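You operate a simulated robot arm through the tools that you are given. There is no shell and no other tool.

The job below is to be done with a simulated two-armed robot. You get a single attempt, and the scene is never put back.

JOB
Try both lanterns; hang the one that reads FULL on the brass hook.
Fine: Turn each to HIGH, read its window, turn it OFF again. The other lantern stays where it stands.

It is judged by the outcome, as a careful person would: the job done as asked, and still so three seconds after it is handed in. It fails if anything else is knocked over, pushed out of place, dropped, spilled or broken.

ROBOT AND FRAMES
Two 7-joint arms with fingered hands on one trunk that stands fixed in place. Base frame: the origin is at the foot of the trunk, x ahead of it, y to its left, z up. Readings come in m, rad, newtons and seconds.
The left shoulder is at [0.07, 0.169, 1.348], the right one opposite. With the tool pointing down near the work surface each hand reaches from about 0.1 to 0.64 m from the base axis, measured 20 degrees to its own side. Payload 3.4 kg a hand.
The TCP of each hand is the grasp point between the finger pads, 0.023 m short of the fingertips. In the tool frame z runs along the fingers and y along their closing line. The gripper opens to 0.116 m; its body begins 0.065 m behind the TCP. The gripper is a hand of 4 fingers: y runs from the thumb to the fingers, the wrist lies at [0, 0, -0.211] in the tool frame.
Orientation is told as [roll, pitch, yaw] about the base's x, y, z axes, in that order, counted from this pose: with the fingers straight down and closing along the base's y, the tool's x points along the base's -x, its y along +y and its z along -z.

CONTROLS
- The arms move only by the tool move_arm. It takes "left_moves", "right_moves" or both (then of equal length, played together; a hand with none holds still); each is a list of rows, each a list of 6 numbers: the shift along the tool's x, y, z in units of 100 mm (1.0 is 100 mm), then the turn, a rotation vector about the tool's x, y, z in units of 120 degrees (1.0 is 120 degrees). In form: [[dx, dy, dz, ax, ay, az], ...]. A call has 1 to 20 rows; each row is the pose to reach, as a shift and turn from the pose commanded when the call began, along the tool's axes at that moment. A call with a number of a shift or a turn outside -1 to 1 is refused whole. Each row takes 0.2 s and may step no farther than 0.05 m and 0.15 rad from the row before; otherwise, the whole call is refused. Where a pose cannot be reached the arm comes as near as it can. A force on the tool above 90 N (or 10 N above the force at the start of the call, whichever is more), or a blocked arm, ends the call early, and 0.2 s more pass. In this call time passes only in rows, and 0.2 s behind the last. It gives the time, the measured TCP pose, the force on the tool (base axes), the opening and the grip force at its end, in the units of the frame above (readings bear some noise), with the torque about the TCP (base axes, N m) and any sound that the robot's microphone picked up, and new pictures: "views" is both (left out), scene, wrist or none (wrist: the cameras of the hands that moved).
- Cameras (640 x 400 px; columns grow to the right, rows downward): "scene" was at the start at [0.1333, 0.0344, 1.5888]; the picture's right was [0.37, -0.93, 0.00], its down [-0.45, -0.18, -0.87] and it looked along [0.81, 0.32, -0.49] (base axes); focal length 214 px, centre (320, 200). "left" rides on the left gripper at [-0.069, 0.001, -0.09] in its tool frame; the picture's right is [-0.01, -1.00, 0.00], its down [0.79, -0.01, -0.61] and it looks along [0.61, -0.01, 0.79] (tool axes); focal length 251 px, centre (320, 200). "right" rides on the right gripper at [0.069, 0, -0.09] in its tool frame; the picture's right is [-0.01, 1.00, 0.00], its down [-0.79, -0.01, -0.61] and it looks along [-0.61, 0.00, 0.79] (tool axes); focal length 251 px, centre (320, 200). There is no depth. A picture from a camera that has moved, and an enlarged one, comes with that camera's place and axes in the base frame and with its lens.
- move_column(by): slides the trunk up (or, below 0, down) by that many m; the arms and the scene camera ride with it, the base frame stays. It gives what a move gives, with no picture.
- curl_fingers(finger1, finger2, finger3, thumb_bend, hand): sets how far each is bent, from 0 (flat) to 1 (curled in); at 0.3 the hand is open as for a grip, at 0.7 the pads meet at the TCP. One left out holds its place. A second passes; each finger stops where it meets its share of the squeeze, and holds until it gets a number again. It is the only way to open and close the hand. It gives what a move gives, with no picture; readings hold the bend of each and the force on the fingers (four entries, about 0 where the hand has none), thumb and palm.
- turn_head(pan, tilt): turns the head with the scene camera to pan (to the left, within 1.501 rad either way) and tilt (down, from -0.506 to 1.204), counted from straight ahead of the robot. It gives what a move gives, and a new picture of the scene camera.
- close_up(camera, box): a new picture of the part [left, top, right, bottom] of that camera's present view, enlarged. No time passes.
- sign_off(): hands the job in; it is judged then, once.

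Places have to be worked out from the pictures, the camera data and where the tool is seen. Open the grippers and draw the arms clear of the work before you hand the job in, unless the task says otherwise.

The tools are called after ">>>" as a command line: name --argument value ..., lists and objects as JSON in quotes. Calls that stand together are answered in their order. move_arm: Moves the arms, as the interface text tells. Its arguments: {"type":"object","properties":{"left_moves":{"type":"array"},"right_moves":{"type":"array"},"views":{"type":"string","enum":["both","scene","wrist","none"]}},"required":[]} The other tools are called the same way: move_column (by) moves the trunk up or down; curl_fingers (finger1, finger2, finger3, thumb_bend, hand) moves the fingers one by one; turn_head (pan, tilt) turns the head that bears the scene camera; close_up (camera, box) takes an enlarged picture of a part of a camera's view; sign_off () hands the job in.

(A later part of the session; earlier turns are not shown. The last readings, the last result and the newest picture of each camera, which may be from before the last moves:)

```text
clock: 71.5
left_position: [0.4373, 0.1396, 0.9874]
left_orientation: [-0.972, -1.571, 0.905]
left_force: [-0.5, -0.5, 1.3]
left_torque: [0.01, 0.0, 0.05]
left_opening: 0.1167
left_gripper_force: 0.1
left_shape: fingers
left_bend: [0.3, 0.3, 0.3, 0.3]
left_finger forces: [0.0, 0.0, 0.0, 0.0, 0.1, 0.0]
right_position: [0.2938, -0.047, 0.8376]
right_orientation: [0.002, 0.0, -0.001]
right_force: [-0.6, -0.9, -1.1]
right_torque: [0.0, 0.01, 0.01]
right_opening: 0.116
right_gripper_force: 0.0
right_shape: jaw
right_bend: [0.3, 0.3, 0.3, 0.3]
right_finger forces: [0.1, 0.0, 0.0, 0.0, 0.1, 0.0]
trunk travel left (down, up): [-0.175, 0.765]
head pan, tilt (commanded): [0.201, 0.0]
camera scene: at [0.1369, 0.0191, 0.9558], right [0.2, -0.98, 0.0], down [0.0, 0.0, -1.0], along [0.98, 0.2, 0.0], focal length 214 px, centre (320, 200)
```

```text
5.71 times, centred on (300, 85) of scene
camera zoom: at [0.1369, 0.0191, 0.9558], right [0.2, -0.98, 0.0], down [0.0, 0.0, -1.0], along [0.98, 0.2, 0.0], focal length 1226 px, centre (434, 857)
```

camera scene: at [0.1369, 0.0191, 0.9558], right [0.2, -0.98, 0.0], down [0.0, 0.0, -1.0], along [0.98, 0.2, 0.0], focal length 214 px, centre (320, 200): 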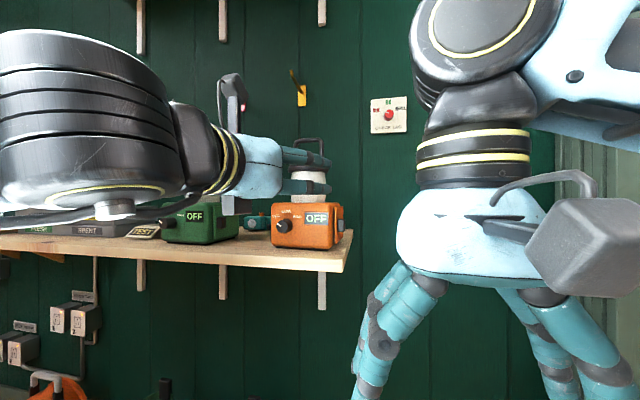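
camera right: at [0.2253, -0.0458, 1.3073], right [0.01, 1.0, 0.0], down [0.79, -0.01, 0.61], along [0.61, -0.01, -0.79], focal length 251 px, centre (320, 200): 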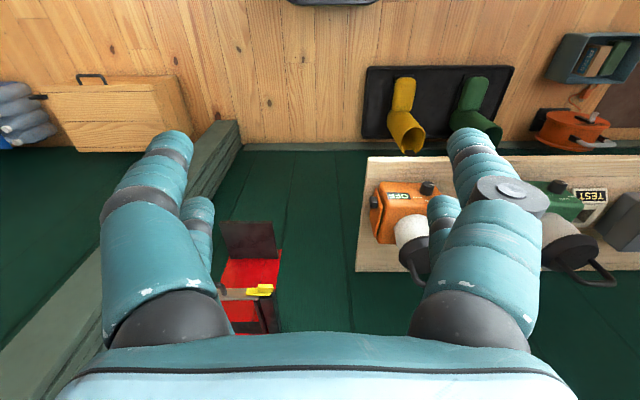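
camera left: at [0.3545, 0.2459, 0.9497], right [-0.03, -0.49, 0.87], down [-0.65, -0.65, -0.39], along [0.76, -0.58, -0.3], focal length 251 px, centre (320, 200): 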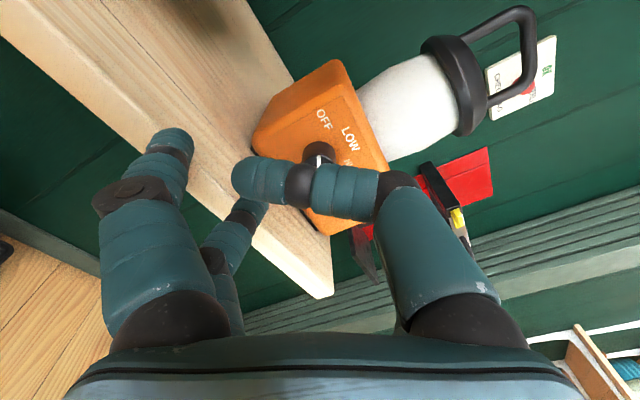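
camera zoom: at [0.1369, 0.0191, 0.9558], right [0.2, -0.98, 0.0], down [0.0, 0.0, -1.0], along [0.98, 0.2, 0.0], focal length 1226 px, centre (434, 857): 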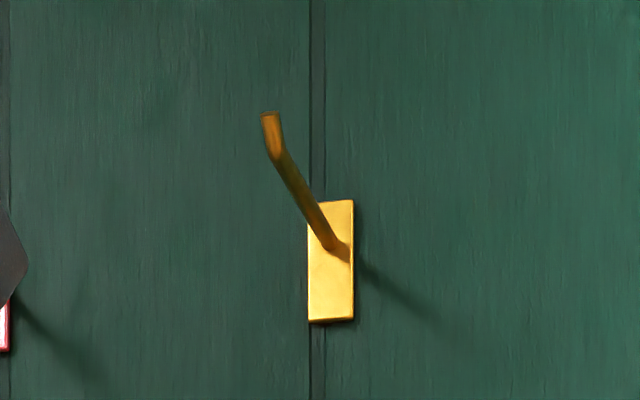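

Measured in the level view: cap rim bottom ≈1.009, body top ≈0.947, lantern axis ≈[0.570, 0.131]; the finger pairs will pass between the body top and the cap rim. I lower 3 mm and advance 90 mm, then check.

>>> move_arm --left_moves '[[0.03, 0, 0.2, 0, 0, 0], [0.03, 0, 0.4, 0, 0, 0], [0.03, 0, 0.6, 0, 0, 0], [0.03, 0, 0.75, 0, 0, 0], [0.03, 0, 0.9, 0, 0, 0]]' --views "wrist"

>>> close_up --camera "scene" --box '[215, 120, 365, 260]'

```text
clock: 72.8
left_position: [0.5272, 0.1329, 0.9847]
left_orientation: [-0.944, -1.57, 0.874]
left_force: [0.0, -0.4, 0.2]
left_torque: [-0.01, 0.04, -0.01]
left_opening: 0.1167
left_gripper_force: 0.1
left_shape: fingers
left_bend: [0.3, 0.3, 0.3, 0.3]
left_finger forces: [0.0, 0.0, 0.1, 0.0, 0.0, 0.1]
right_position: [0.2933, -0.0479, 0.8373]
right_orientation: [0.002, 0.001, -0.002]
right_force: [-0.1, -0.4, 0.2]
right_torque: [-0.01, 0.01, 0.02]
right_opening: 0.1158
right_gripper_force: 0.0
right_shape: jaw
right_bend: [0.3, 0.3, 0.3, 0.3]
right_finger forces: [0.1, 0.0, 0.1, 0.0, 0.0, 0.0]
trunk travel left (down, up): [-0.175, 0.765]
head pan, tilt (commanded): [0.201, 0.0]
camera left: at [0.4384, 0.1404, 1.0526], right [-0.07, -1.0, 0.01], down [-0.61, 0.03, -0.79], along [0.79, -0.06, -0.61], focal length 251 px, centre (320, 200)
```

left: 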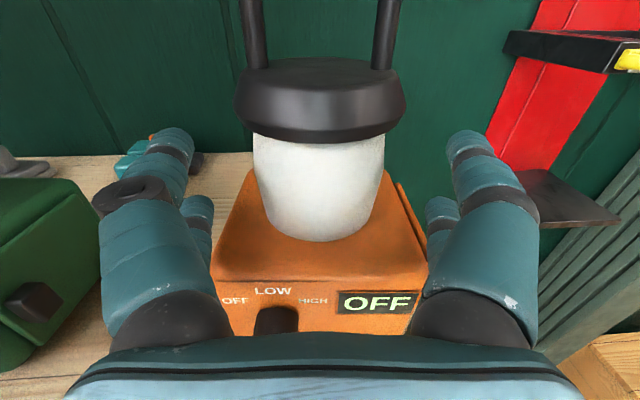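

```text
2.86 times, centred on (290, 190) of scene
camera zoom: at [0.1372, 0.019, 0.9559], right [0.2, -0.98, 0.0], down [0.0, 0.0, -1.0], along [0.98, 0.2, 0.0], focal length 613 px, centre (406, 229)
```

zoom: 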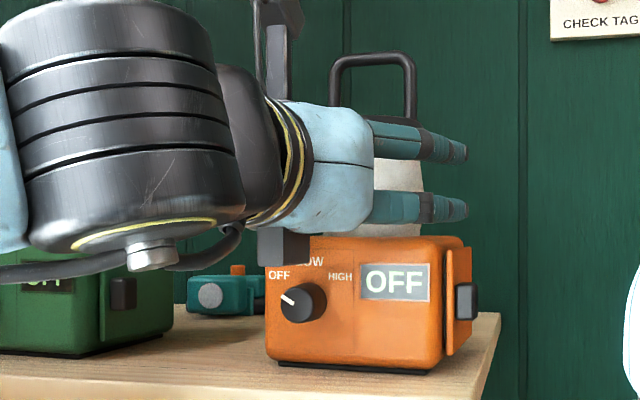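

The finger pairs clear the body top and flank the globe. I advance the last 47 mm.

>>> move_arm --left_moves '[[0, 0, 0.15, 0, 0, 0], [0, 0, 0.3, 0, 0, 0], [0, 0, 0.4, 0, 0, 0], [0, 0, 0.47, 0, 0, 0]]' --views "both"

>>> close_up --camera "scene" --box '[215, 120, 365, 260]'

```text
clock: 73.8
left_position: [0.575, 0.1299, 0.9843]
left_orientation: [-1.114, -1.571, 1.046]
left_force: [-0.3, 0.1, 0.0]
left_torque: [0.0, 0.01, 0.07]
left_opening: 0.1166
left_gripper_force: 0.0
left_shape: fingers
left_bend: [0.3, 0.3, 0.3, 0.3]
left_finger forces: [0.0, 0.1, 0.0, 0.0, 0.0, 0.1]
right_position: [0.2943, -0.0473, 0.8364]
right_orientation: [-0.001, -0.001, -0.001]
right_force: [-0.4, 0.0, -0.1]
right_torque: [0.04, -0.02, -0.03]
right_opening: 0.116
right_gripper_force: 0.1
right_shape: jaw
right_bend: [0.3, 0.3, 0.3, 0.3]
right_finger forces: [0.0, 0.0, 0.1, 0.0, 0.1, 0.0]
trunk travel left (down, up): [-0.175, 0.765]
head pan, tilt (commanded): [0.201, 0.0]
camera scene: at [0.137, 0.019, 0.9559], right [0.2, -0.98, 0.0], down [0.0, 0.0, -1.0], along [0.98, 0.2, 0.0], focal length 214 px, centre (320, 200)
camera left: at [0.4852, 0.1374, 1.0526], right [-0.07, -1.0, 0.01], down [-0.61, 0.03, -0.79], along [0.79, -0.06, -0.61], focal length 251 px, centre (320, 200)
```

scene: 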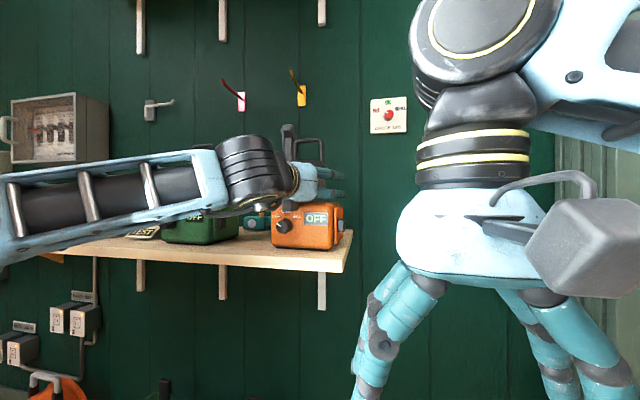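
left: 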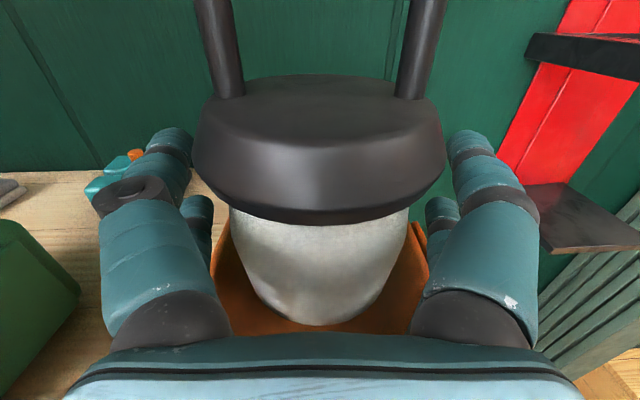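

```text
2.86 times, centred on (290, 190) of scene
camera zoom: at [0.137, 0.019, 0.9559], right [0.2, -0.98, 0.0], down [0.0, 0.0, -1.0], along [0.98, 0.2, 0.0], focal length 613 px, centre (406, 229)
```

zoom: 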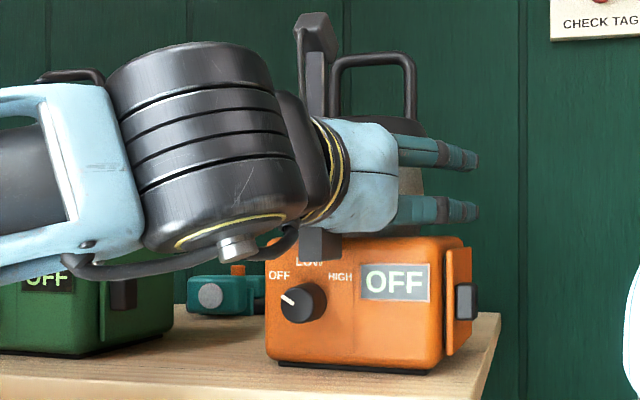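

Centred around the globe with no contact yet. I close all four fingers.

>>> curl_fingers --hand "left" --finger1 0.8 --finger2 0.8 --finger3 0.8 --thumb_bend 0.8

>>> close_up --camera "left" --box '[0, 0, 640, 400]'

>>> close_up --camera "scene" --box '[215, 120, 365, 260]'

```text
clock: 74.8
left_position: [0.5745, 0.1289, 0.9833]
left_orientation: [0.512, -1.57, -0.581]
left_force: [1.5, -2.3, 0.5]
left_torque: [0.15, 0.11, 0.03]
left_opening: 0.0648
left_gripper_force: 31.2
left_shape: fingers
left_bend: [0.48, 0.48, 0.61, 0.65]
left_finger forces: [14.9, 14.2, 8.5, 0.0, 24.7, 0.0]
right_position: [0.2931, -0.0468, 0.8366]
right_orientation: [0.002, 0.002, -0.001]
right_force: [-0.1, -0.2, -0.4]
right_torque: [-0.03, -0.02, -0.02]
right_opening: 0.1155
right_gripper_force: 0.0
right_shape: jaw
right_bend: [0.3, 0.3, 0.3, 0.3]
right_finger forces: [0.0, 0.0, 0.0, 0.0, 0.1, 0.0]
trunk travel left (down, up): [-0.175, 0.765]
head pan, tilt (commanded): [0.201, 0.0]
```

```text
1.00 times, centred on (320, 200) of left (not enlarged: the box is as wide or as high as the picture)
camera zoom: at [0.4852, 0.1363, 1.0526], right [-0.07, -1.0, 0.01], down [-0.61, 0.04, -0.79], along [0.79, -0.06, -0.61], focal length 251 px, centre (320, 200)
```

zoom: 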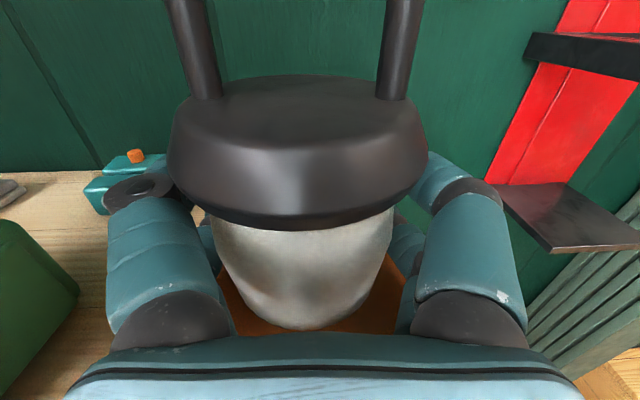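

```text
2.86 times, centred on (290, 190) of scene
camera zoom: at [0.1371, 0.0183, 0.9559], right [0.2, -0.98, 0.0], down [0.0, 0.0, -1.0], along [0.98, 0.2, 0.0], focal length 613 px, centre (406, 229)
```

zoom: 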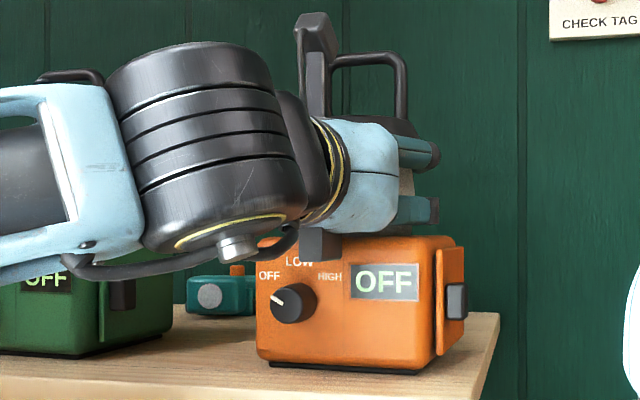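

The grip closed firmly (about 30 N each side), shifting the lantern about 1 cm left in the hand. I lift it 5 cm with the trunk and check the hold.

>>> move_column --by 0.05

>>> close_up --camera "scene" --box '[200, 100, 380, 260]'

>>> close_up --camera "left" --box '[0, 0, 640, 400]'

```text
clock: 75.7
left_position: [0.5766, 0.1302, 1.0334]
left_orientation: [-0.38, -1.569, 0.311]
left_force: [0.8, -0.1, -8.8]
left_torque: [-0.07, -0.08, -0.01]
left_opening: 0.0643
left_gripper_force: 30.6
left_shape: fingers
left_bend: [0.48, 0.47, 0.62, 0.66]
left_finger forces: [15.7, 14.6, 7.4, 0.0, 23.1, 0.0]
right_position: [0.2945, -0.0461, 0.8871]
right_orientation: [0.0, 0.002, -0.002]
right_force: [0.3, -0.1, -0.2]
right_torque: [-0.01, 0.0, -0.04]
right_opening: 0.1161
right_gripper_force: 0.1
right_shape: jaw
right_bend: [0.3, 0.3, 0.3, 0.3]
right_finger forces: [0.0, 0.0, 0.0, 0.0, 0.0, 0.0]
trunk travel left (down, up): [-0.225, 0.715]
head pan, tilt (commanded): [0.201, 0.0]
```

```text
2.50 times, centred on (290, 180) of scene
camera zoom: at [0.1382, 0.0193, 1.0057], right [0.2, -0.98, 0.0], down [0.0, 0.0, -1.0], along [0.98, 0.2, 0.0], focal length 536 px, centre (395, 250)
```

zoom: 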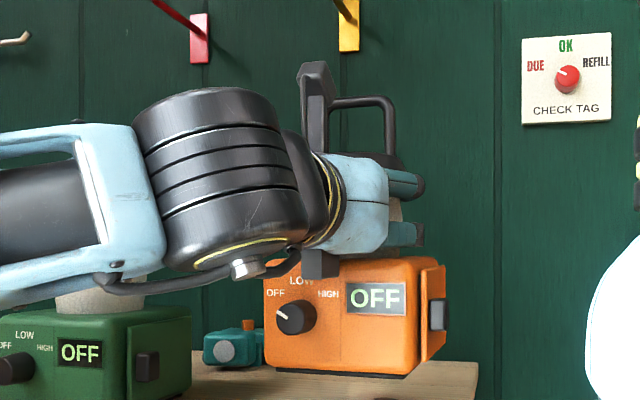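

```text
1.00 times, centred on (320, 200) of left (not enlarged: the box is as wide or as high as the picture)
camera zoom: at [0.4865, 0.1376, 1.1016], right [-0.07, -1.0, 0.01], down [-0.61, 0.03, -0.79], along [0.79, -0.06, -0.61], focal length 251 px, centre (320, 200)
```

zoom: 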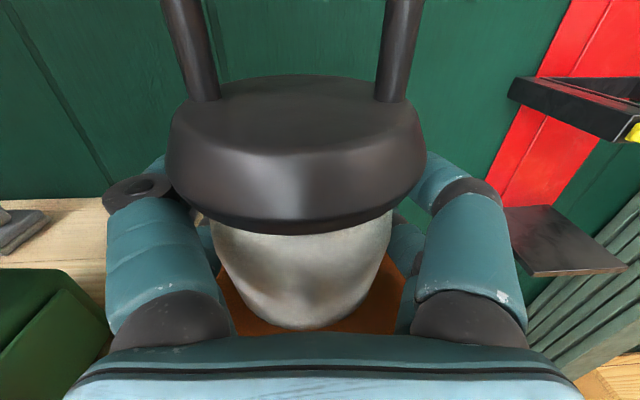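

The lantern hangs steadily in the grip (about 9 N weight). I raise the trunk 0.25 m so the handle comes to hook height, still well in front of the hook tip.

>>> move_column --by 0.25

>>> turn_head --pan 0.2 --tilt 0.0

>>> close_up --camera "left" --box '[0, 0, 640, 400]'

```text
clock: 78.2
left_position: [0.576, 0.1304, 1.2835]
left_orientation: [-0.417, -1.569, 0.343]
left_force: [-0.3, -0.2, -7.8]
left_torque: [-0.06, -0.1, 0.01]
left_opening: 0.0647
left_gripper_force: 30.6
left_shape: fingers
left_bend: [0.48, 0.47, 0.62, 0.66]
left_finger forces: [15.8, 14.8, 7.4, 0.0, 23.2, 0.0]
right_position: [0.2944, -0.0468, 1.1366]
right_orientation: [-0.001, 0.001, -0.002]
right_force: [0.4, 0.2, 0.1]
right_torque: [-0.01, -0.04, 0.04]
right_opening: 0.1159
right_gripper_force: 0.0
right_shape: jaw
right_bend: [0.3, 0.3, 0.3, 0.3]
right_finger forces: [0.0, 0.0, 0.0, 0.0, 0.1, 0.0]
trunk travel left (down, up): [-0.475, 0.465]
head pan, tilt (commanded): [0.201, 0.0]
```

```text
clock: 78.8
left_position: [0.5756, 0.1298, 1.2827]
left_orientation: [-0.438, -1.569, 0.367]
left_force: [0.1, -0.7, -8.9]
left_torque: [-0.05, -0.03, 0.02]
left_opening: 0.0649
left_gripper_force: 30.8
left_shape: fingers
left_bend: [0.48, 0.47, 0.62, 0.66]
left_finger forces: [15.8, 14.7, 7.3, 0.1, 23.1, 0.0]
right_position: [0.2947, -0.0471, 1.1373]
right_orientation: [-0.001, 0.0, -0.001]
right_force: [-0.1, 0.1, -0.1]
right_torque: [-0.03, -0.02, 0.01]
right_opening: 0.116
right_gripper_force: 0.1
right_shape: jaw
right_bend: [0.3, 0.3, 0.3, 0.3]
right_finger forces: [0.1, 0.1, 0.0, 0.0, 0.1, 0.0]
trunk travel left (down, up): [-0.475, 0.465]
head pan, tilt (commanded): [0.201, 0.0]
camera scene: at [0.1384, 0.0194, 1.2557], right [0.2, -0.98, 0.0], down [0.0, 0.0, -1.0], along [0.98, 0.2, 0.0], focal length 214 px, centre (320, 200)
```

scene: 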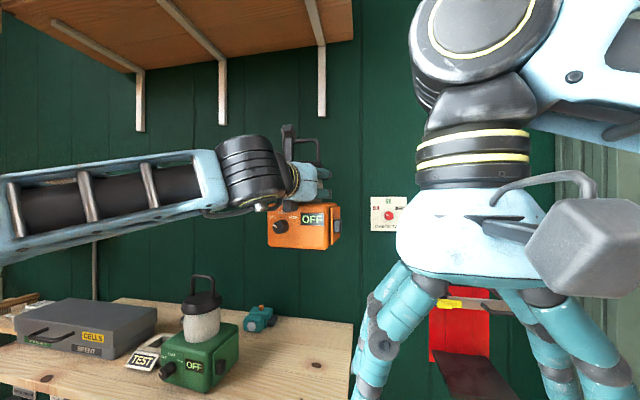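

```text
1.00 times, centred on (320, 200) of left (not enlarged: the box is as wide or as high as the picture)
camera zoom: at [0.4866, 0.1376, 1.3518], right [-0.07, -1.0, 0.01], down [-0.61, 0.03, -0.79], along [0.79, -0.06, -0.61], focal length 251 px, centre (320, 200)
```

zoom: 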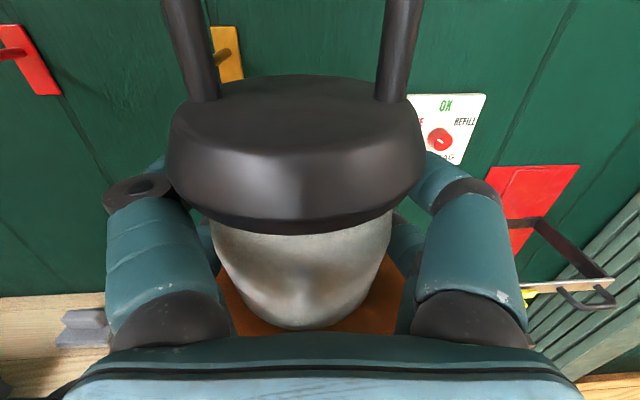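

The brass hook is visible past the handle's left post in the wrist view. I zoom in there to refine the hook's position against the handle.

>>> close_up --camera "left" --box '[140, 0, 300, 100]'

>>> close_up --camera "scene" --box '[240, 100, 380, 260]'

```text
4.00 times, centred on (220, 50) of left
camera zoom: at [0.4866, 0.1376, 1.3518], right [-0.07, -1.0, 0.01], down [-0.61, 0.03, -0.79], along [0.79, -0.06, -0.61], focal length 1006 px, centre (720, 800)
```

zoom: 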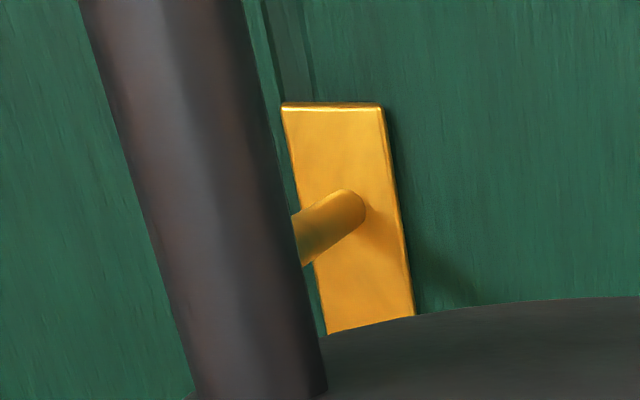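

```text
2.50 times, centred on (310, 180) of scene
camera zoom: at [0.1384, 0.0194, 1.2557], right [0.2, -0.98, 0.0], down [0.0, 0.0, -1.0], along [0.98, 0.2, 0.0], focal length 536 px, centre (345, 250)
```

zoom: 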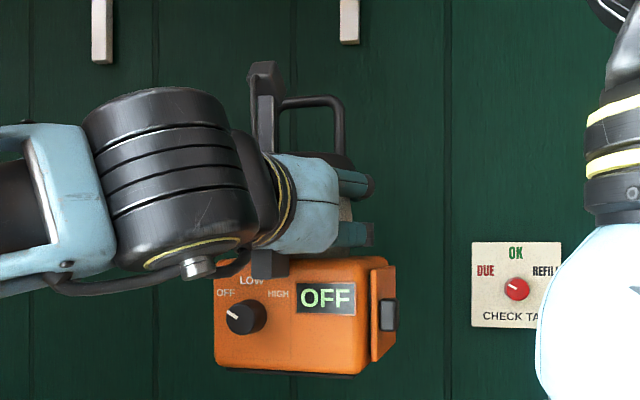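

I need the loop's inner height, so I zoom further on the handle and cap in the level scene view.

>>> close_up --camera "scene" --box '[295, 130, 355, 170]'

>>> close_up --camera "left" --box '[140, 0, 460, 240]'

```text
10.00 times, centred on (325, 150) of scene
camera zoom: at [0.1384, 0.0194, 1.2557], right [0.2, -0.98, 0.0], down [0.0, 0.0, -1.0], along [0.98, 0.2, 0.0], focal length 2145 px, centre (270, 700)
```

zoom: 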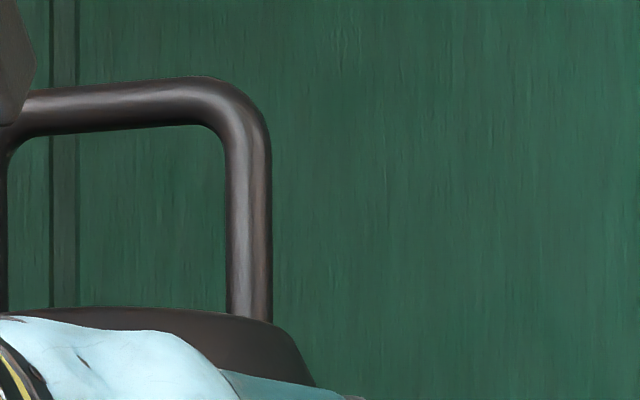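

```text
1.67 times, centred on (300, 120) of left
camera zoom: at [0.4866, 0.1376, 1.3518], right [-0.07, -1.0, 0.01], down [-0.61, 0.03, -0.79], along [0.79, -0.06, -0.61], focal length 419 px, centre (353, 333)
```

zoom: 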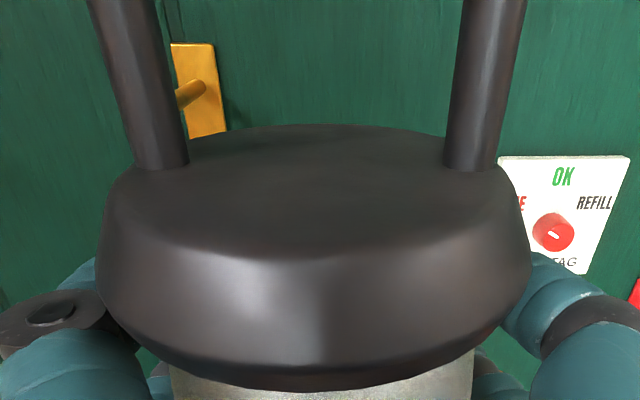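

The loop's inner height is about 38 mm with the bar underside ≈86 mm and the cap top ≈47 mm above the TCP; the peg is at z≈1.31 with its tip top near 1.327. I bring the TCP to [0.605, 0.2105, 1.247], lining the loop up with the peg while still short of the tip.

>>> move_arm --left_moves '[[0.06, 0.14, 0.04, 0, 0, 0], [0.12, 0.28, 0.08, 0, 0, 0], [0.18, 0.42, 0.12, 0, 0, 0], [0.24, 0.56, 0.16, 0, 0, 0], [0.3, 0.7, 0.2, 0, 0, 0], [0.36, 0.823, 0.233, 0, 0, 0]]' --views "both"

>>> close_up --camera "left" --box '[140, 0, 460, 200]'

>>> close_up --camera "scene" --box '[230, 120, 370, 210]'

```text
clock: 80.2
left_position: [0.6052, 0.2124, 1.2469]
left_orientation: [-0.54, -1.566, 0.47]
left_force: [-0.2, -0.2, -9.0]
left_torque: [-0.03, -0.05, -0.02]
left_opening: 0.0647
left_gripper_force: 30.8
left_shape: fingers
left_bend: [0.48, 0.47, 0.62, 0.66]
left_finger forces: [16.0, 14.7, 7.6, 0.0, 23.0, 0.0]
right_position: [0.2938, -0.0464, 1.1365]
right_orientation: [0.0, 0.002, -0.003]
right_force: [0.7, -0.2, -0.1]
right_torque: [0.02, 0.0, 0.05]
right_opening: 0.1158
right_gripper_force: 0.0
right_shape: jaw
right_bend: [0.3, 0.3, 0.3, 0.3]
right_finger forces: [0.1, 0.0, 0.1, 0.0, 0.0, 0.1]
trunk travel left (down, up): [-0.475, 0.465]
head pan, tilt (commanded): [0.201, 0.0]
camera scene: at [0.1386, 0.0201, 1.2557], right [0.2, -0.98, 0.0], down [0.0, 0.0, -1.0], along [0.98, 0.2, 0.0], focal length 214 px, centre (320, 200)
camera left: at [0.516, 0.2189, 1.3153], right [-0.07, -1.0, 0.01], down [-0.61, 0.03, -0.79], along [0.79, -0.06, -0.61], focal length 251 px, centre (320, 200)
```

scene: 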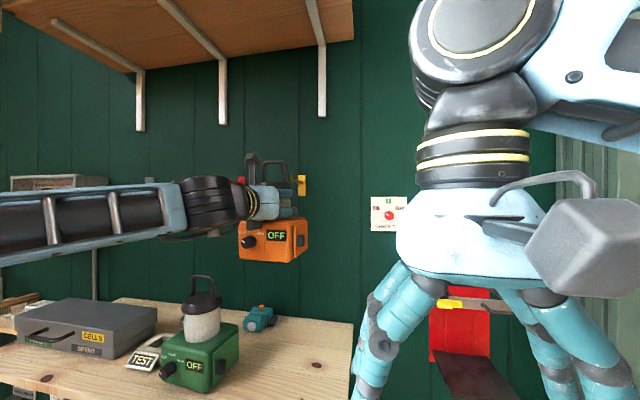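
left: 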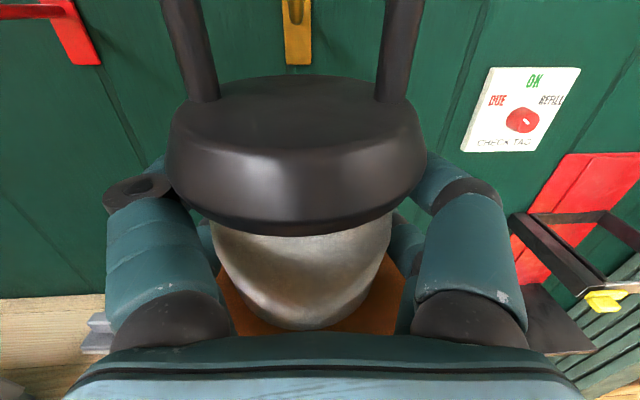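

```text
2.00 times, centred on (300, 100) of left
camera zoom: at [0.516, 0.2189, 1.3153], right [-0.07, -1.0, 0.01], down [-0.61, 0.03, -0.79], along [0.79, -0.06, -0.61], focal length 503 px, centre (360, 400)
```

zoom: 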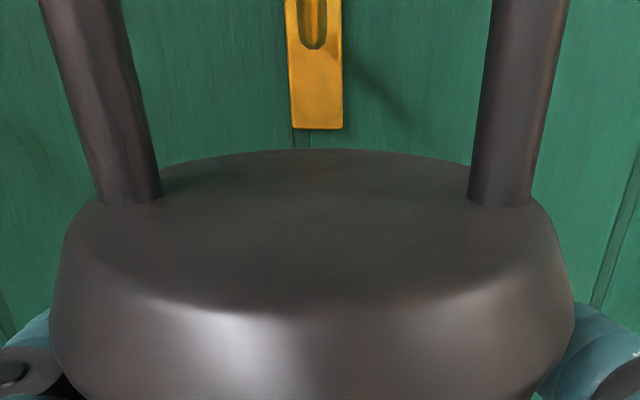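

```text
4.44 times, centred on (300, 165) of scene
camera zoom: at [0.1386, 0.0201, 1.2557], right [0.2, -0.98, 0.0], down [0.0, 0.0, -1.0], along [0.98, 0.2, 0.0], focal length 953 px, centre (409, 356)
```

zoom: 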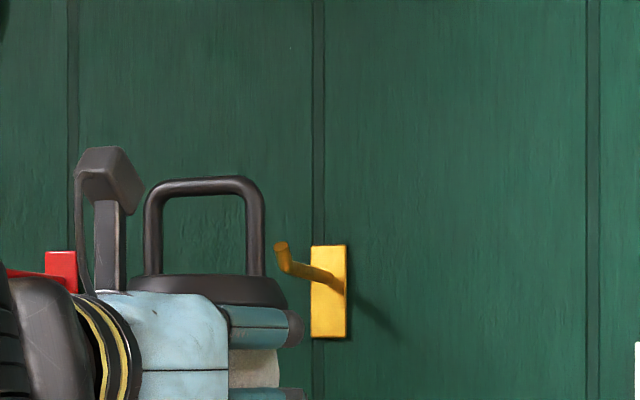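

In this view the loop (underside z≈1.340, cap top ≈1.298) brackets the hook (tip top ≈1.328, peg bottom ≈1.306), and laterally the axis is within 2 mm of the peg. I advance 80 mm along +x, stopping just short of the tip.

>>> move_arm --left_moves '[[0, 0.014, 0.2, 0, 0, 0], [0, 0.028, 0.4, 0, 0, 0], [0, 0.042, 0.6, 0, 0, 0], [0, 0.05, 0.8, 0, 0, 0]]' --views "both"

>>> close_up --camera "scene" --box '[230, 130, 330, 200]'

>>> close_up --camera "left" --box '[140, 0, 460, 200]'

```text
clock: 81.2
left_position: [0.6875, 0.2117, 1.2454]
left_orientation: [-0.306, -1.567, 0.237]
left_force: [1.4, -0.2, -8.1]
left_torque: [-0.03, -0.08, -0.02]
left_opening: 0.0645
left_gripper_force: 29.9
left_shape: fingers
left_bend: [0.47, 0.47, 0.62, 0.66]
left_finger forces: [15.9, 14.5, 7.6, 0.0, 22.7, 0.1]
right_position: [0.2956, -0.0461, 1.1367]
right_orientation: [0.0, 0.002, -0.002]
right_force: [0.1, -0.6, -0.7]
right_torque: [-0.02, 0.03, 0.02]
right_opening: 0.1159
right_gripper_force: 0.0
right_shape: jaw
right_bend: [0.3, 0.3, 0.3, 0.3]
right_finger forces: [0.0, 0.1, 0.0, 0.1, 0.0, 0.0]
trunk travel left (down, up): [-0.475, 0.465]
head pan, tilt (commanded): [0.201, 0.0]
camera scene: at [0.1401, 0.0196, 1.2555], right [0.2, -0.98, 0.0], down [0.0, 0.0, -1.0], along [0.98, 0.2, 0.0], focal length 214 px, centre (320, 200)
camera left: at [0.5984, 0.2179, 1.315], right [-0.07, -1.0, 0.01], down [-0.61, 0.03, -0.79], along [0.79, -0.06, -0.61], focal length 251 px, centre (320, 200)
```

scene: 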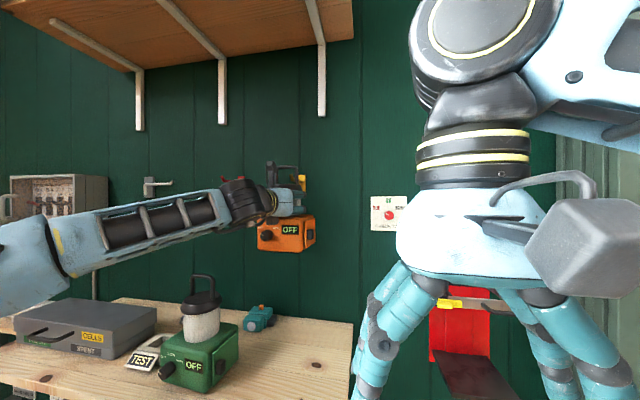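
left: 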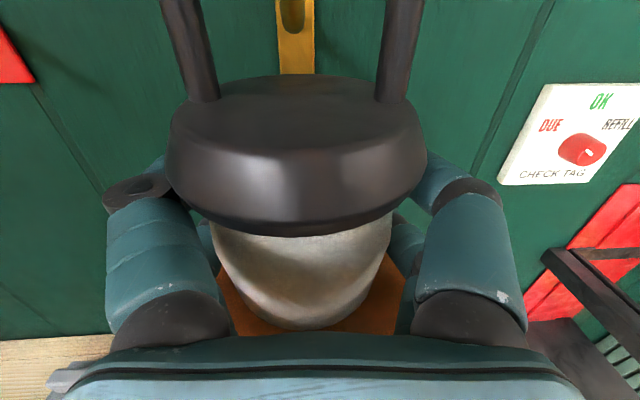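

```text
5.71 times, centred on (280, 165) of scene
camera zoom: at [0.1401, 0.0196, 1.2555], right [0.2, -0.98, 0.0], down [0.0, 0.0, -1.0], along [0.98, 0.2, 0.0], focal length 1226 px, centre (549, 400)
```

zoom: 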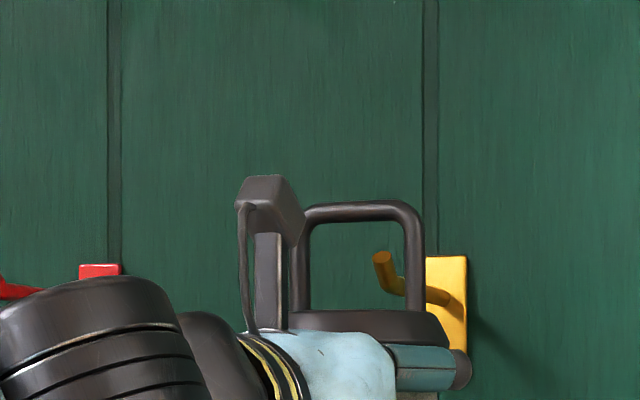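

```text
2.00 times, centred on (300, 100) of left
camera zoom: at [0.5984, 0.2179, 1.315], right [-0.07, -1.0, 0.01], down [-0.61, 0.03, -0.79], along [0.79, -0.06, -0.61], focal length 503 px, centre (360, 400)
```

zoom: 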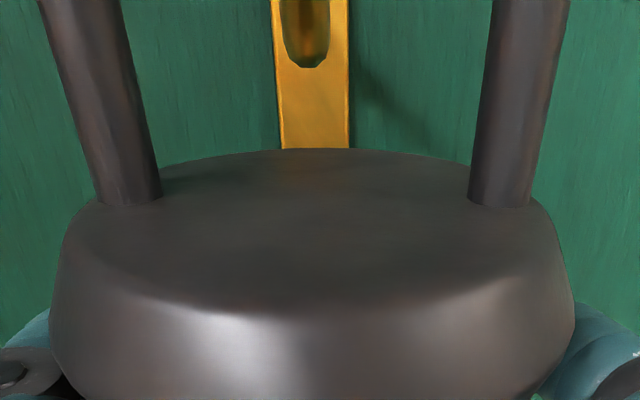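

The tip sits inside the loop's outline with about 9 mm to the bar and 11 mm to the cap. I advance another 65 mm along +x so the peg threads the loop.

>>> move_arm --left_moves '[[-0.01, 0.008, 0.12, 0, 0, 0], [-0.01, 0.016, 0.24, 0, 0, 0], [-0.01, 0.024, 0.36, 0, 0, 0], [-0.01, 0.032, 0.48, 0, 0, 0], [-0.01, 0.04, 0.58, 0, 0, 0], [-0.01, 0.045, 0.65, 0, 0, 0]]' --views "both"

>>> close_up --camera "scene" --box '[230, 130, 330, 200]'

>>> close_up --camera "left" --box '[140, 0, 460, 200]'

```text
clock: 82.7
left_position: [0.7167, 0.2131, 1.2413]
left_orientation: [-0.411, -1.57, 0.341]
left_force: [0.1, -0.1, -7.9]
left_torque: [-0.07, -0.08, -0.01]
left_opening: 0.0646
left_gripper_force: 30.2
left_shape: fingers
left_bend: [0.48, 0.47, 0.62, 0.66]
left_finger forces: [15.6, 14.3, 7.4, 0.1, 22.1, 0.1]
left hand out of reach, approached as far as the arm can: row 3, 4, 5, 6
right_position: [0.2948, -0.0463, 1.1375]
right_orientation: [0.001, 0.001, -0.003]
right_force: [0.6, 0.2, -0.7]
right_torque: [0.04, -0.01, 0.0]
right_opening: 0.1159
right_gripper_force: 0.1
right_shape: jaw
right_bend: [0.3, 0.3, 0.3, 0.3]
right_finger forces: [0.0, 0.0, 0.0, 0.0, 0.1, 0.1]
trunk travel left (down, up): [-0.475, 0.465]
head pan, tilt (commanded): [0.201, 0.0]
camera scene: at [0.1389, 0.0196, 1.2556], right [0.2, -0.98, 0.0], down [0.0, 0.0, -1.0], along [0.98, 0.2, 0.0], focal length 214 px, centre (320, 200)
camera left: at [0.6279, 0.2205, 1.3113], right [-0.07, -1.0, 0.01], down [-0.61, 0.03, -0.79], along [0.79, -0.06, -0.61], focal length 251 px, centre (320, 200)
```

scene: 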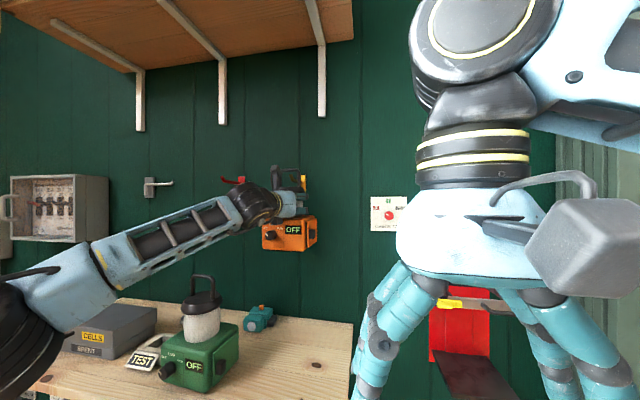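
left: 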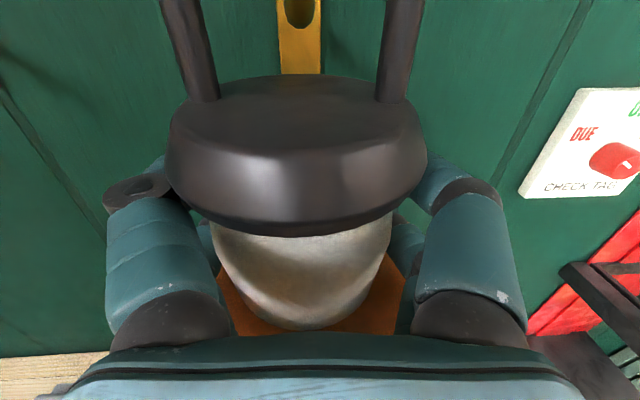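

```text
5.71 times, centred on (280, 165) of scene
camera zoom: at [0.1389, 0.0196, 1.2556], right [0.2, -0.98, 0.0], down [0.0, 0.0, -1.0], along [0.98, 0.2, 0.0], focal length 1226 px, centre (549, 400)
```

zoom: 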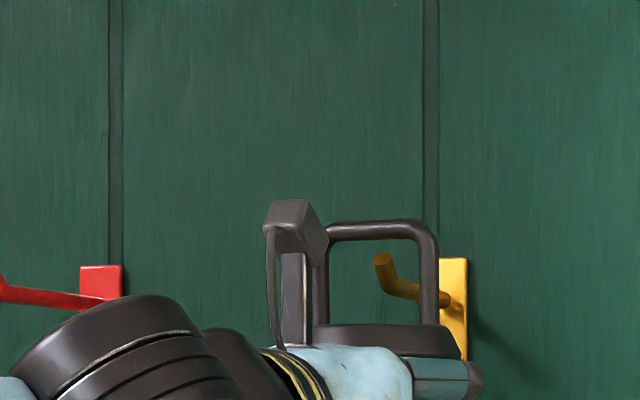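

```text
2.00 times, centred on (300, 100) of left
camera zoom: at [0.6279, 0.2205, 1.3113], right [-0.07, -1.0, 0.01], down [-0.61, 0.03, -0.79], along [0.79, -0.06, -0.61], focal length 503 px, centre (360, 400)
```

zoom: 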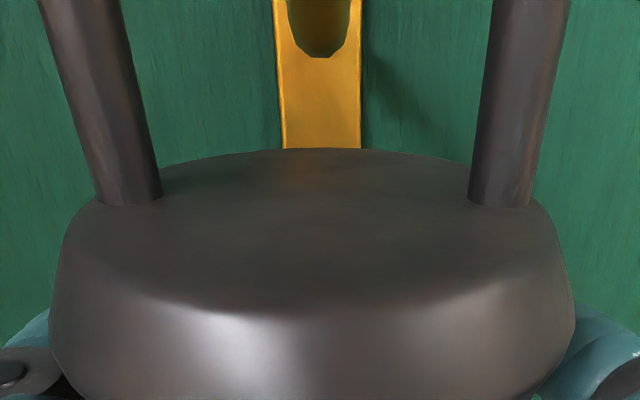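

The arm's reach ended at x≈0.717 at this height above the shoulder (no contact). I back off 60 mm, then bring the shoulder up: arm down 10 cm and trunk up 10 cm, twice.

>>> move_arm --left_moves '[[0, -0.01, -0.15, 0, 0, 0], [0, -0.02, -0.3, 0, 0, 0], [0, -0.03, -0.45, 0, 0, 0], [0, -0.042, -0.6, 0, 0, 0]]' --views "none"

>>> move_arm --left_moves '[[0.25, 0, 0, 0, 0, 0], [0.5, 0, 0, 0, 0, 0], [0.75, 0, 0, 0, 0, 0], [1.0, 0, 0, 0, 0, 0]]' --views "none"

>>> move_column --by 0.1

```text
clock: 83.7
left_position: [0.6549, 0.2132, 1.2448]
left_orientation: [-0.97, -1.569, 0.901]
left_force: [0.3, 0.3, -8.7]
left_torque: [-0.06, -0.03, 0.01]
left_opening: 0.0642
left_gripper_force: 29.5
left_shape: fingers
left_bend: [0.48, 0.47, 0.62, 0.66]
left_finger forces: [15.3, 14.0, 7.3, 0.0, 21.8, 0.0]
right_position: [0.2933, -0.0455, 1.1369]
right_orientation: [0.0, 0.001, -0.001]
right_force: [0.1, 0.1, -0.8]
right_torque: [0.0, -0.01, -0.01]
right_opening: 0.116
right_gripper_force: 0.0
right_shape: jaw
right_bend: [0.3, 0.3, 0.3, 0.3]
right_finger forces: [0.0, 0.1, 0.0, 0.1, 0.1, 0.1]
trunk travel left (down, up): [-0.475, 0.465]
head pan, tilt (commanded): [0.201, 0.0]
```

```text
clock: 84.7
left_position: [0.6563, 0.214, 1.1421]
left_orientation: [-0.613, -1.567, 0.541]
left_force: [1.0, -0.1, -8.4]
left_torque: [-0.04, -0.11, 0.01]
left_opening: 0.0644
left_gripper_force: 29.7
left_shape: fingers
left_bend: [0.48, 0.47, 0.62, 0.66]
left_finger forces: [15.3, 14.3, 7.5, 0.0, 21.6, 0.0]
right_position: [0.2958, -0.0464, 1.1361]
right_orientation: [-0.001, 0.003, -0.002]
right_force: [-0.2, -0.8, 0.2]
right_torque: [0.03, -0.01, 0.03]
right_opening: 0.1159
right_gripper_force: 0.0
right_shape: jaw
right_bend: [0.3, 0.3, 0.3, 0.3]
right_finger forces: [0.0, 0.0, 0.0, 0.0, 0.1, 0.1]
trunk travel left (down, up): [-0.475, 0.465]
head pan, tilt (commanded): [0.201, 0.0]
```

```text
clock: 86.0
left_position: [0.6576, 0.2134, 1.2439]
left_orientation: [-0.434, -1.569, 0.364]
left_force: [-0.6, 0.1, -8.4]
left_torque: [-0.05, -0.06, 0.02]
left_opening: 0.0644
left_gripper_force: 29.1
left_shape: fingers
left_bend: [0.48, 0.47, 0.62, 0.66]
left_finger forces: [15.4, 14.2, 7.4, 0.0, 21.7, 0.0]
right_position: [0.2959, -0.0462, 1.2373]
right_orientation: [-0.002, 0.001, -0.002]
right_force: [0.0, -0.4, 0.9]
right_torque: [0.0, -0.01, 0.0]
right_opening: 0.1159
right_gripper_force: 0.0
right_shape: jaw
right_bend: [0.3, 0.3, 0.3, 0.3]
right_finger forces: [0.1, 0.1, 0.0, 0.0, 0.1, 0.1]
trunk travel left (down, up): [-0.575, 0.365]
head pan, tilt (commanded): [0.201, 0.0]
```

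One more cycle of arm down, trunk up.

>>> move_arm --left_moves '[[0.25, 0, 0, 0, 0, 0], [0.5, 0, 0, 0, 0, 0], [0.75, 0, 0, 0, 0, 0], [1.0, 0, 0, 0, 0, 0]]' --views "none"

>>> move_column --by 0.1

>>> turn_head --pan 0.25 --tilt 0.15

>>> close_up --camera "left" --box '[140, 0, 460, 200]'

```text
clock: 87.0
left_position: [0.6574, 0.2062, 1.145]
left_orientation: [-0.396, -1.559, 0.314]
left_force: [0.0, 0.8, -7.8]
left_torque: [-0.03, -0.05, -0.01]
left_opening: 0.0641
left_gripper_force: 29.6
left_shape: fingers
left_bend: [0.48, 0.47, 0.62, 0.66]
left_finger forces: [15.2, 14.1, 7.5, 0.0, 21.3, 0.1]
left hand out of reach, approached as far as the arm can: row 4
right_position: [0.2969, -0.0448, 1.2367]
right_orientation: [0.0, 0.004, -0.001]
right_force: [-0.4, 0.3, 0.9]
right_torque: [0.02, 0.02, -0.02]
right_opening: 0.116
right_gripper_force: 0.1
right_shape: jaw
right_bend: [0.3, 0.3, 0.3, 0.3]
right_finger forces: [0.0, 0.1, 0.1, 0.1, 0.1, 0.0]
trunk travel left (down, up): [-0.575, 0.365]
head pan, tilt (commanded): [0.201, 0.0]
```

```text
clock: 88.3
left_position: [0.6561, 0.2044, 1.2463]
left_orientation: [-0.356, -1.563, 0.27]
left_force: [-0.1, 0.7, -7.4]
left_torque: [-0.05, -0.01, -0.02]
left_opening: 0.0642
left_gripper_force: 28.7
left_shape: fingers
left_bend: [0.48, 0.47, 0.62, 0.66]
left_finger forces: [15.2, 14.0, 7.4, 0.0, 21.3, 0.0]
right_position: [0.2947, -0.0469, 1.3381]
right_orientation: [0.0, 0.0, -0.002]
right_force: [-0.3, 0.1, 0.1]
right_torque: [-0.01, -0.01, -0.02]
right_opening: 0.1158
right_gripper_force: 0.1
right_shape: jaw
right_bend: [0.3, 0.3, 0.3, 0.3]
right_finger forces: [0.1, 0.1, 0.0, 0.0, 0.0, 0.0]
trunk travel left (down, up): [-0.675, 0.265]
head pan, tilt (commanded): [0.201, 0.0]
```

```text
clock: 89.0
left_position: [0.6553, 0.2034, 1.2475]
left_orientation: [-0.365, -1.564, 0.28]
left_force: [0.4, 0.2, -8.1]
left_torque: [-0.07, -0.08, -0.02]
left_opening: 0.0642
left_gripper_force: 28.9
left_shape: fingers
left_bend: [0.48, 0.47, 0.62, 0.66]
left_finger forces: [15.3, 14.0, 7.4, 0.0, 21.3, 0.0]
right_position: [0.2943, -0.046, 1.3376]
right_orientation: [-0.001, 0.002, 0.001]
right_force: [-0.3, -0.9, 0.3]
right_torque: [0.04, -0.01, -0.01]
right_opening: 0.1159
right_gripper_force: 0.1
right_shape: jaw
right_bend: [0.3, 0.3, 0.3, 0.3]
right_finger forces: [0.1, 0.1, 0.0, 0.0, 0.0, 0.1]
trunk travel left (down, up): [-0.675, 0.265]
head pan, tilt (commanded): [0.25, 0.15]
camera scene: at [0.1406, 0.0246, 1.442], right [0.25, -0.97, 0.0], down [-0.15, -0.04, -0.99], along [0.96, 0.24, -0.15], focal length 214 px, centre (320, 200)
```

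scene: 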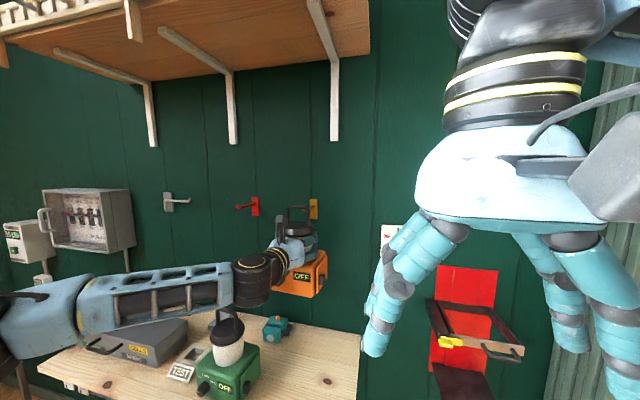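

```text
2.00 times, centred on (300, 100) of left
camera zoom: at [0.5678, 0.2125, 1.3166], right [-0.09, -1.0, 0.01], down [-0.61, 0.04, -0.79], along [0.79, -0.07, -0.61], focal length 503 px, centre (360, 400)
```

zoom: 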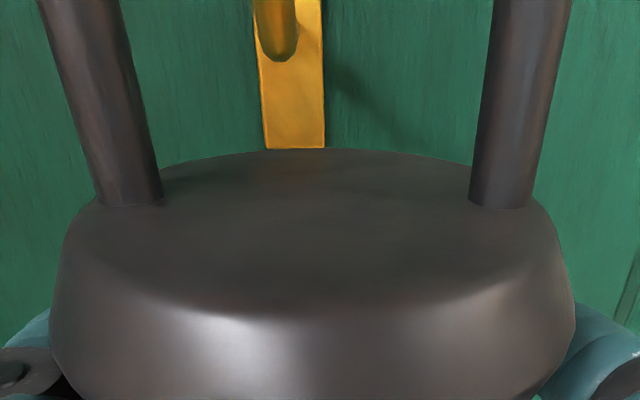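

A joint limit nudged the hand about 9 mm right. I raise the arm 4 cm with the y correction, lower the trunk 4 cm, and look again.

>>> move_arm --left_moves '[[-0.2, 0.04, 0, 0, 0, 0], [-0.4, 0.085, 0.007, 0, 0, 0]]' --views "none"

>>> move_column --by -0.04

>>> close_up --camera "left" --box '[140, 0, 460, 200]'

>>> close_up --camera "scene" --box '[250, 180, 350, 250]'

```text
clock: 89.6
left_position: [0.658, 0.2118, 1.2892]
left_orientation: [-0.33, -1.562, 0.243]
left_force: [0.8, 0.5, -8.3]
left_torque: [-0.04, -0.04, 0.04]
left_opening: 0.0642
left_gripper_force: 28.8
left_shape: fingers
left_bend: [0.48, 0.47, 0.62, 0.66]
left_finger forces: [15.3, 13.9, 7.5, 0.1, 21.3, 0.0]
right_position: [0.2933, -0.0459, 1.3365]
right_orientation: [0.0, 0.001, -0.003]
right_force: [0.7, 0.4, -0.8]
right_torque: [0.02, 0.0, -0.02]
right_opening: 0.1157
right_gripper_force: 0.1
right_shape: jaw
right_bend: [0.3, 0.3, 0.3, 0.3]
right_finger forces: [0.0, 0.0, 0.0, 0.0, 0.0, 0.1]
trunk travel left (down, up): [-0.675, 0.265]
head pan, tilt (commanded): [0.25, 0.15]
```

```text
clock: 90.4
left_position: [0.657, 0.2107, 1.2468]
left_orientation: [-0.374, -1.561, 0.29]
left_force: [-0.8, -0.4, -8.9]
left_torque: [-0.04, -0.09, -0.01]
left_opening: 0.0644
left_gripper_force: 28.9
left_shape: fingers
left_bend: [0.48, 0.47, 0.62, 0.66]
left_finger forces: [15.2, 13.9, 7.5, 0.0, 21.3, 0.0]
right_position: [0.2936, -0.0459, 1.2967]
right_orientation: [0.0, 0.001, -0.003]
right_force: [0.1, -0.8, -0.8]
right_torque: [-0.01, -0.01, -0.03]
right_opening: 0.1159
right_gripper_force: 0.0
right_shape: jaw
right_bend: [0.3, 0.3, 0.3, 0.3]
right_finger forces: [0.0, 0.0, 0.0, 0.0, 0.1, 0.0]
trunk travel left (down, up): [-0.635, 0.305]
head pan, tilt (commanded): [0.25, 0.15]
```

```text
2.00 times, centred on (300, 100) of left
camera zoom: at [0.5692, 0.2211, 1.3167], right [-0.09, -1.0, 0.01], down [-0.61, 0.04, -0.79], along [0.79, -0.07, -0.61], focal length 503 px, centre (360, 400)
```

zoom: 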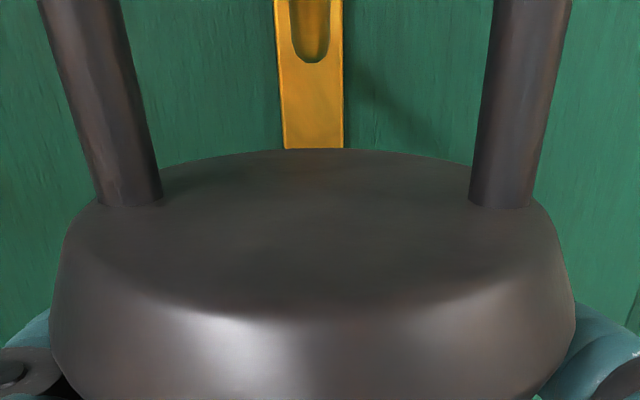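

```text
5.71 times, centred on (300, 215) of scene
camera zoom: at [0.1402, 0.0246, 1.4019], right [0.25, -0.97, 0.0], down [-0.15, -0.04, -0.99], along [0.96, 0.24, -0.15], focal length 1226 px, centre (434, 114)
```

zoom: 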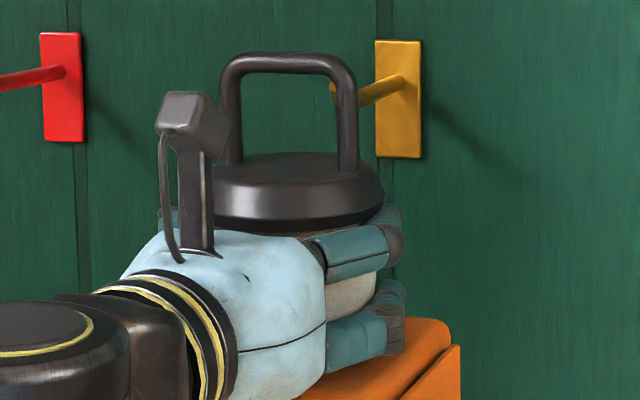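

The loop is lined up again with the hook (axis y≈0.220). I advance 50 mm along +x and check for drift before threading.

>>> move_arm --left_moves '[[0, 0.013, 0.15, 0, 0, 0], [0, 0.026, 0.3, 0, 0, 0], [0, 0.035, 0.4, 0, 0, 0], [0, 0.044, 0.5, 0, 0, 0]]' --views "none"

>>> close_up --camera "left" --box '[140, 0, 460, 200]'

>>> close_up --camera "scene" --box '[260, 180, 340, 236]'

```text
clock: 91.4
left_position: [0.7087, 0.2108, 1.2462]
left_orientation: [-0.349, -1.562, 0.263]
left_force: [1.3, -0.2, -8.8]
left_torque: [0.02, -0.1, -0.01]
left_opening: 0.064
left_gripper_force: 29.4
left_shape: fingers
left_bend: [0.48, 0.47, 0.62, 0.66]
left_finger forces: [15.2, 14.0, 7.6, 0.0, 21.2, 0.0]
right_position: [0.2953, -0.0474, 1.2963]
right_orientation: [0.0, 0.002, -0.003]
right_force: [0.0, 0.3, -1.3]
right_torque: [0.0, 0.0, -0.02]
right_opening: 0.116
right_gripper_force: 0.1
right_shape: jaw
right_bend: [0.3, 0.3, 0.3, 0.3]
right_finger forces: [0.0, 0.0, 0.0, 0.0, 0.0, 0.1]
trunk travel left (down, up): [-0.635, 0.305]
head pan, tilt (commanded): [0.25, 0.15]
```

```text
2.00 times, centred on (300, 100) of left
camera zoom: at [0.6203, 0.2208, 1.3157], right [-0.09, -1.0, 0.01], down [-0.61, 0.04, -0.79], along [0.79, -0.08, -0.61], focal length 503 px, centre (360, 400)
```

zoom: 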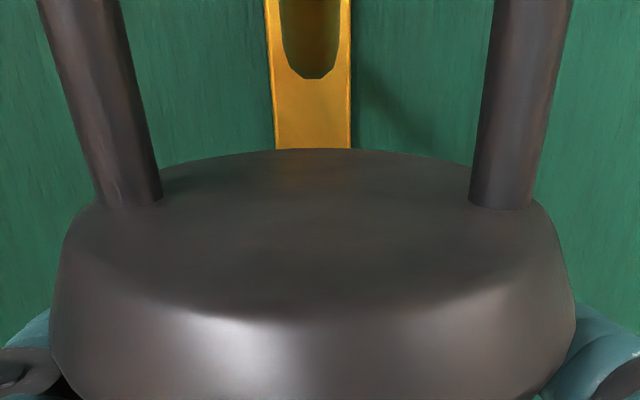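

```text
7.14 times, centred on (300, 208) of scene
camera zoom: at [0.1413, 0.0243, 1.4018], right [0.25, -0.97, 0.0], down [-0.15, -0.04, -0.99], along [0.96, 0.24, -0.15], focal length 1532 px, centre (463, 143)
```

zoom: 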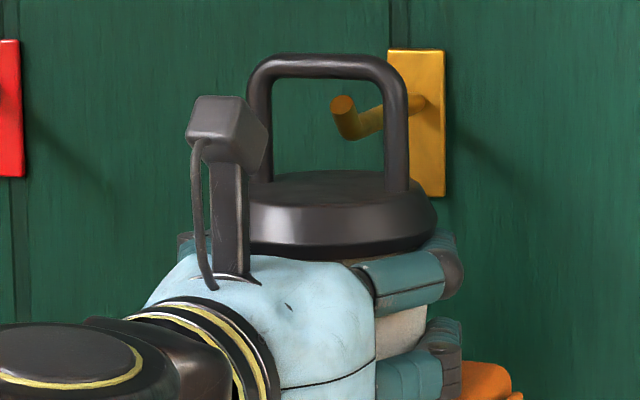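

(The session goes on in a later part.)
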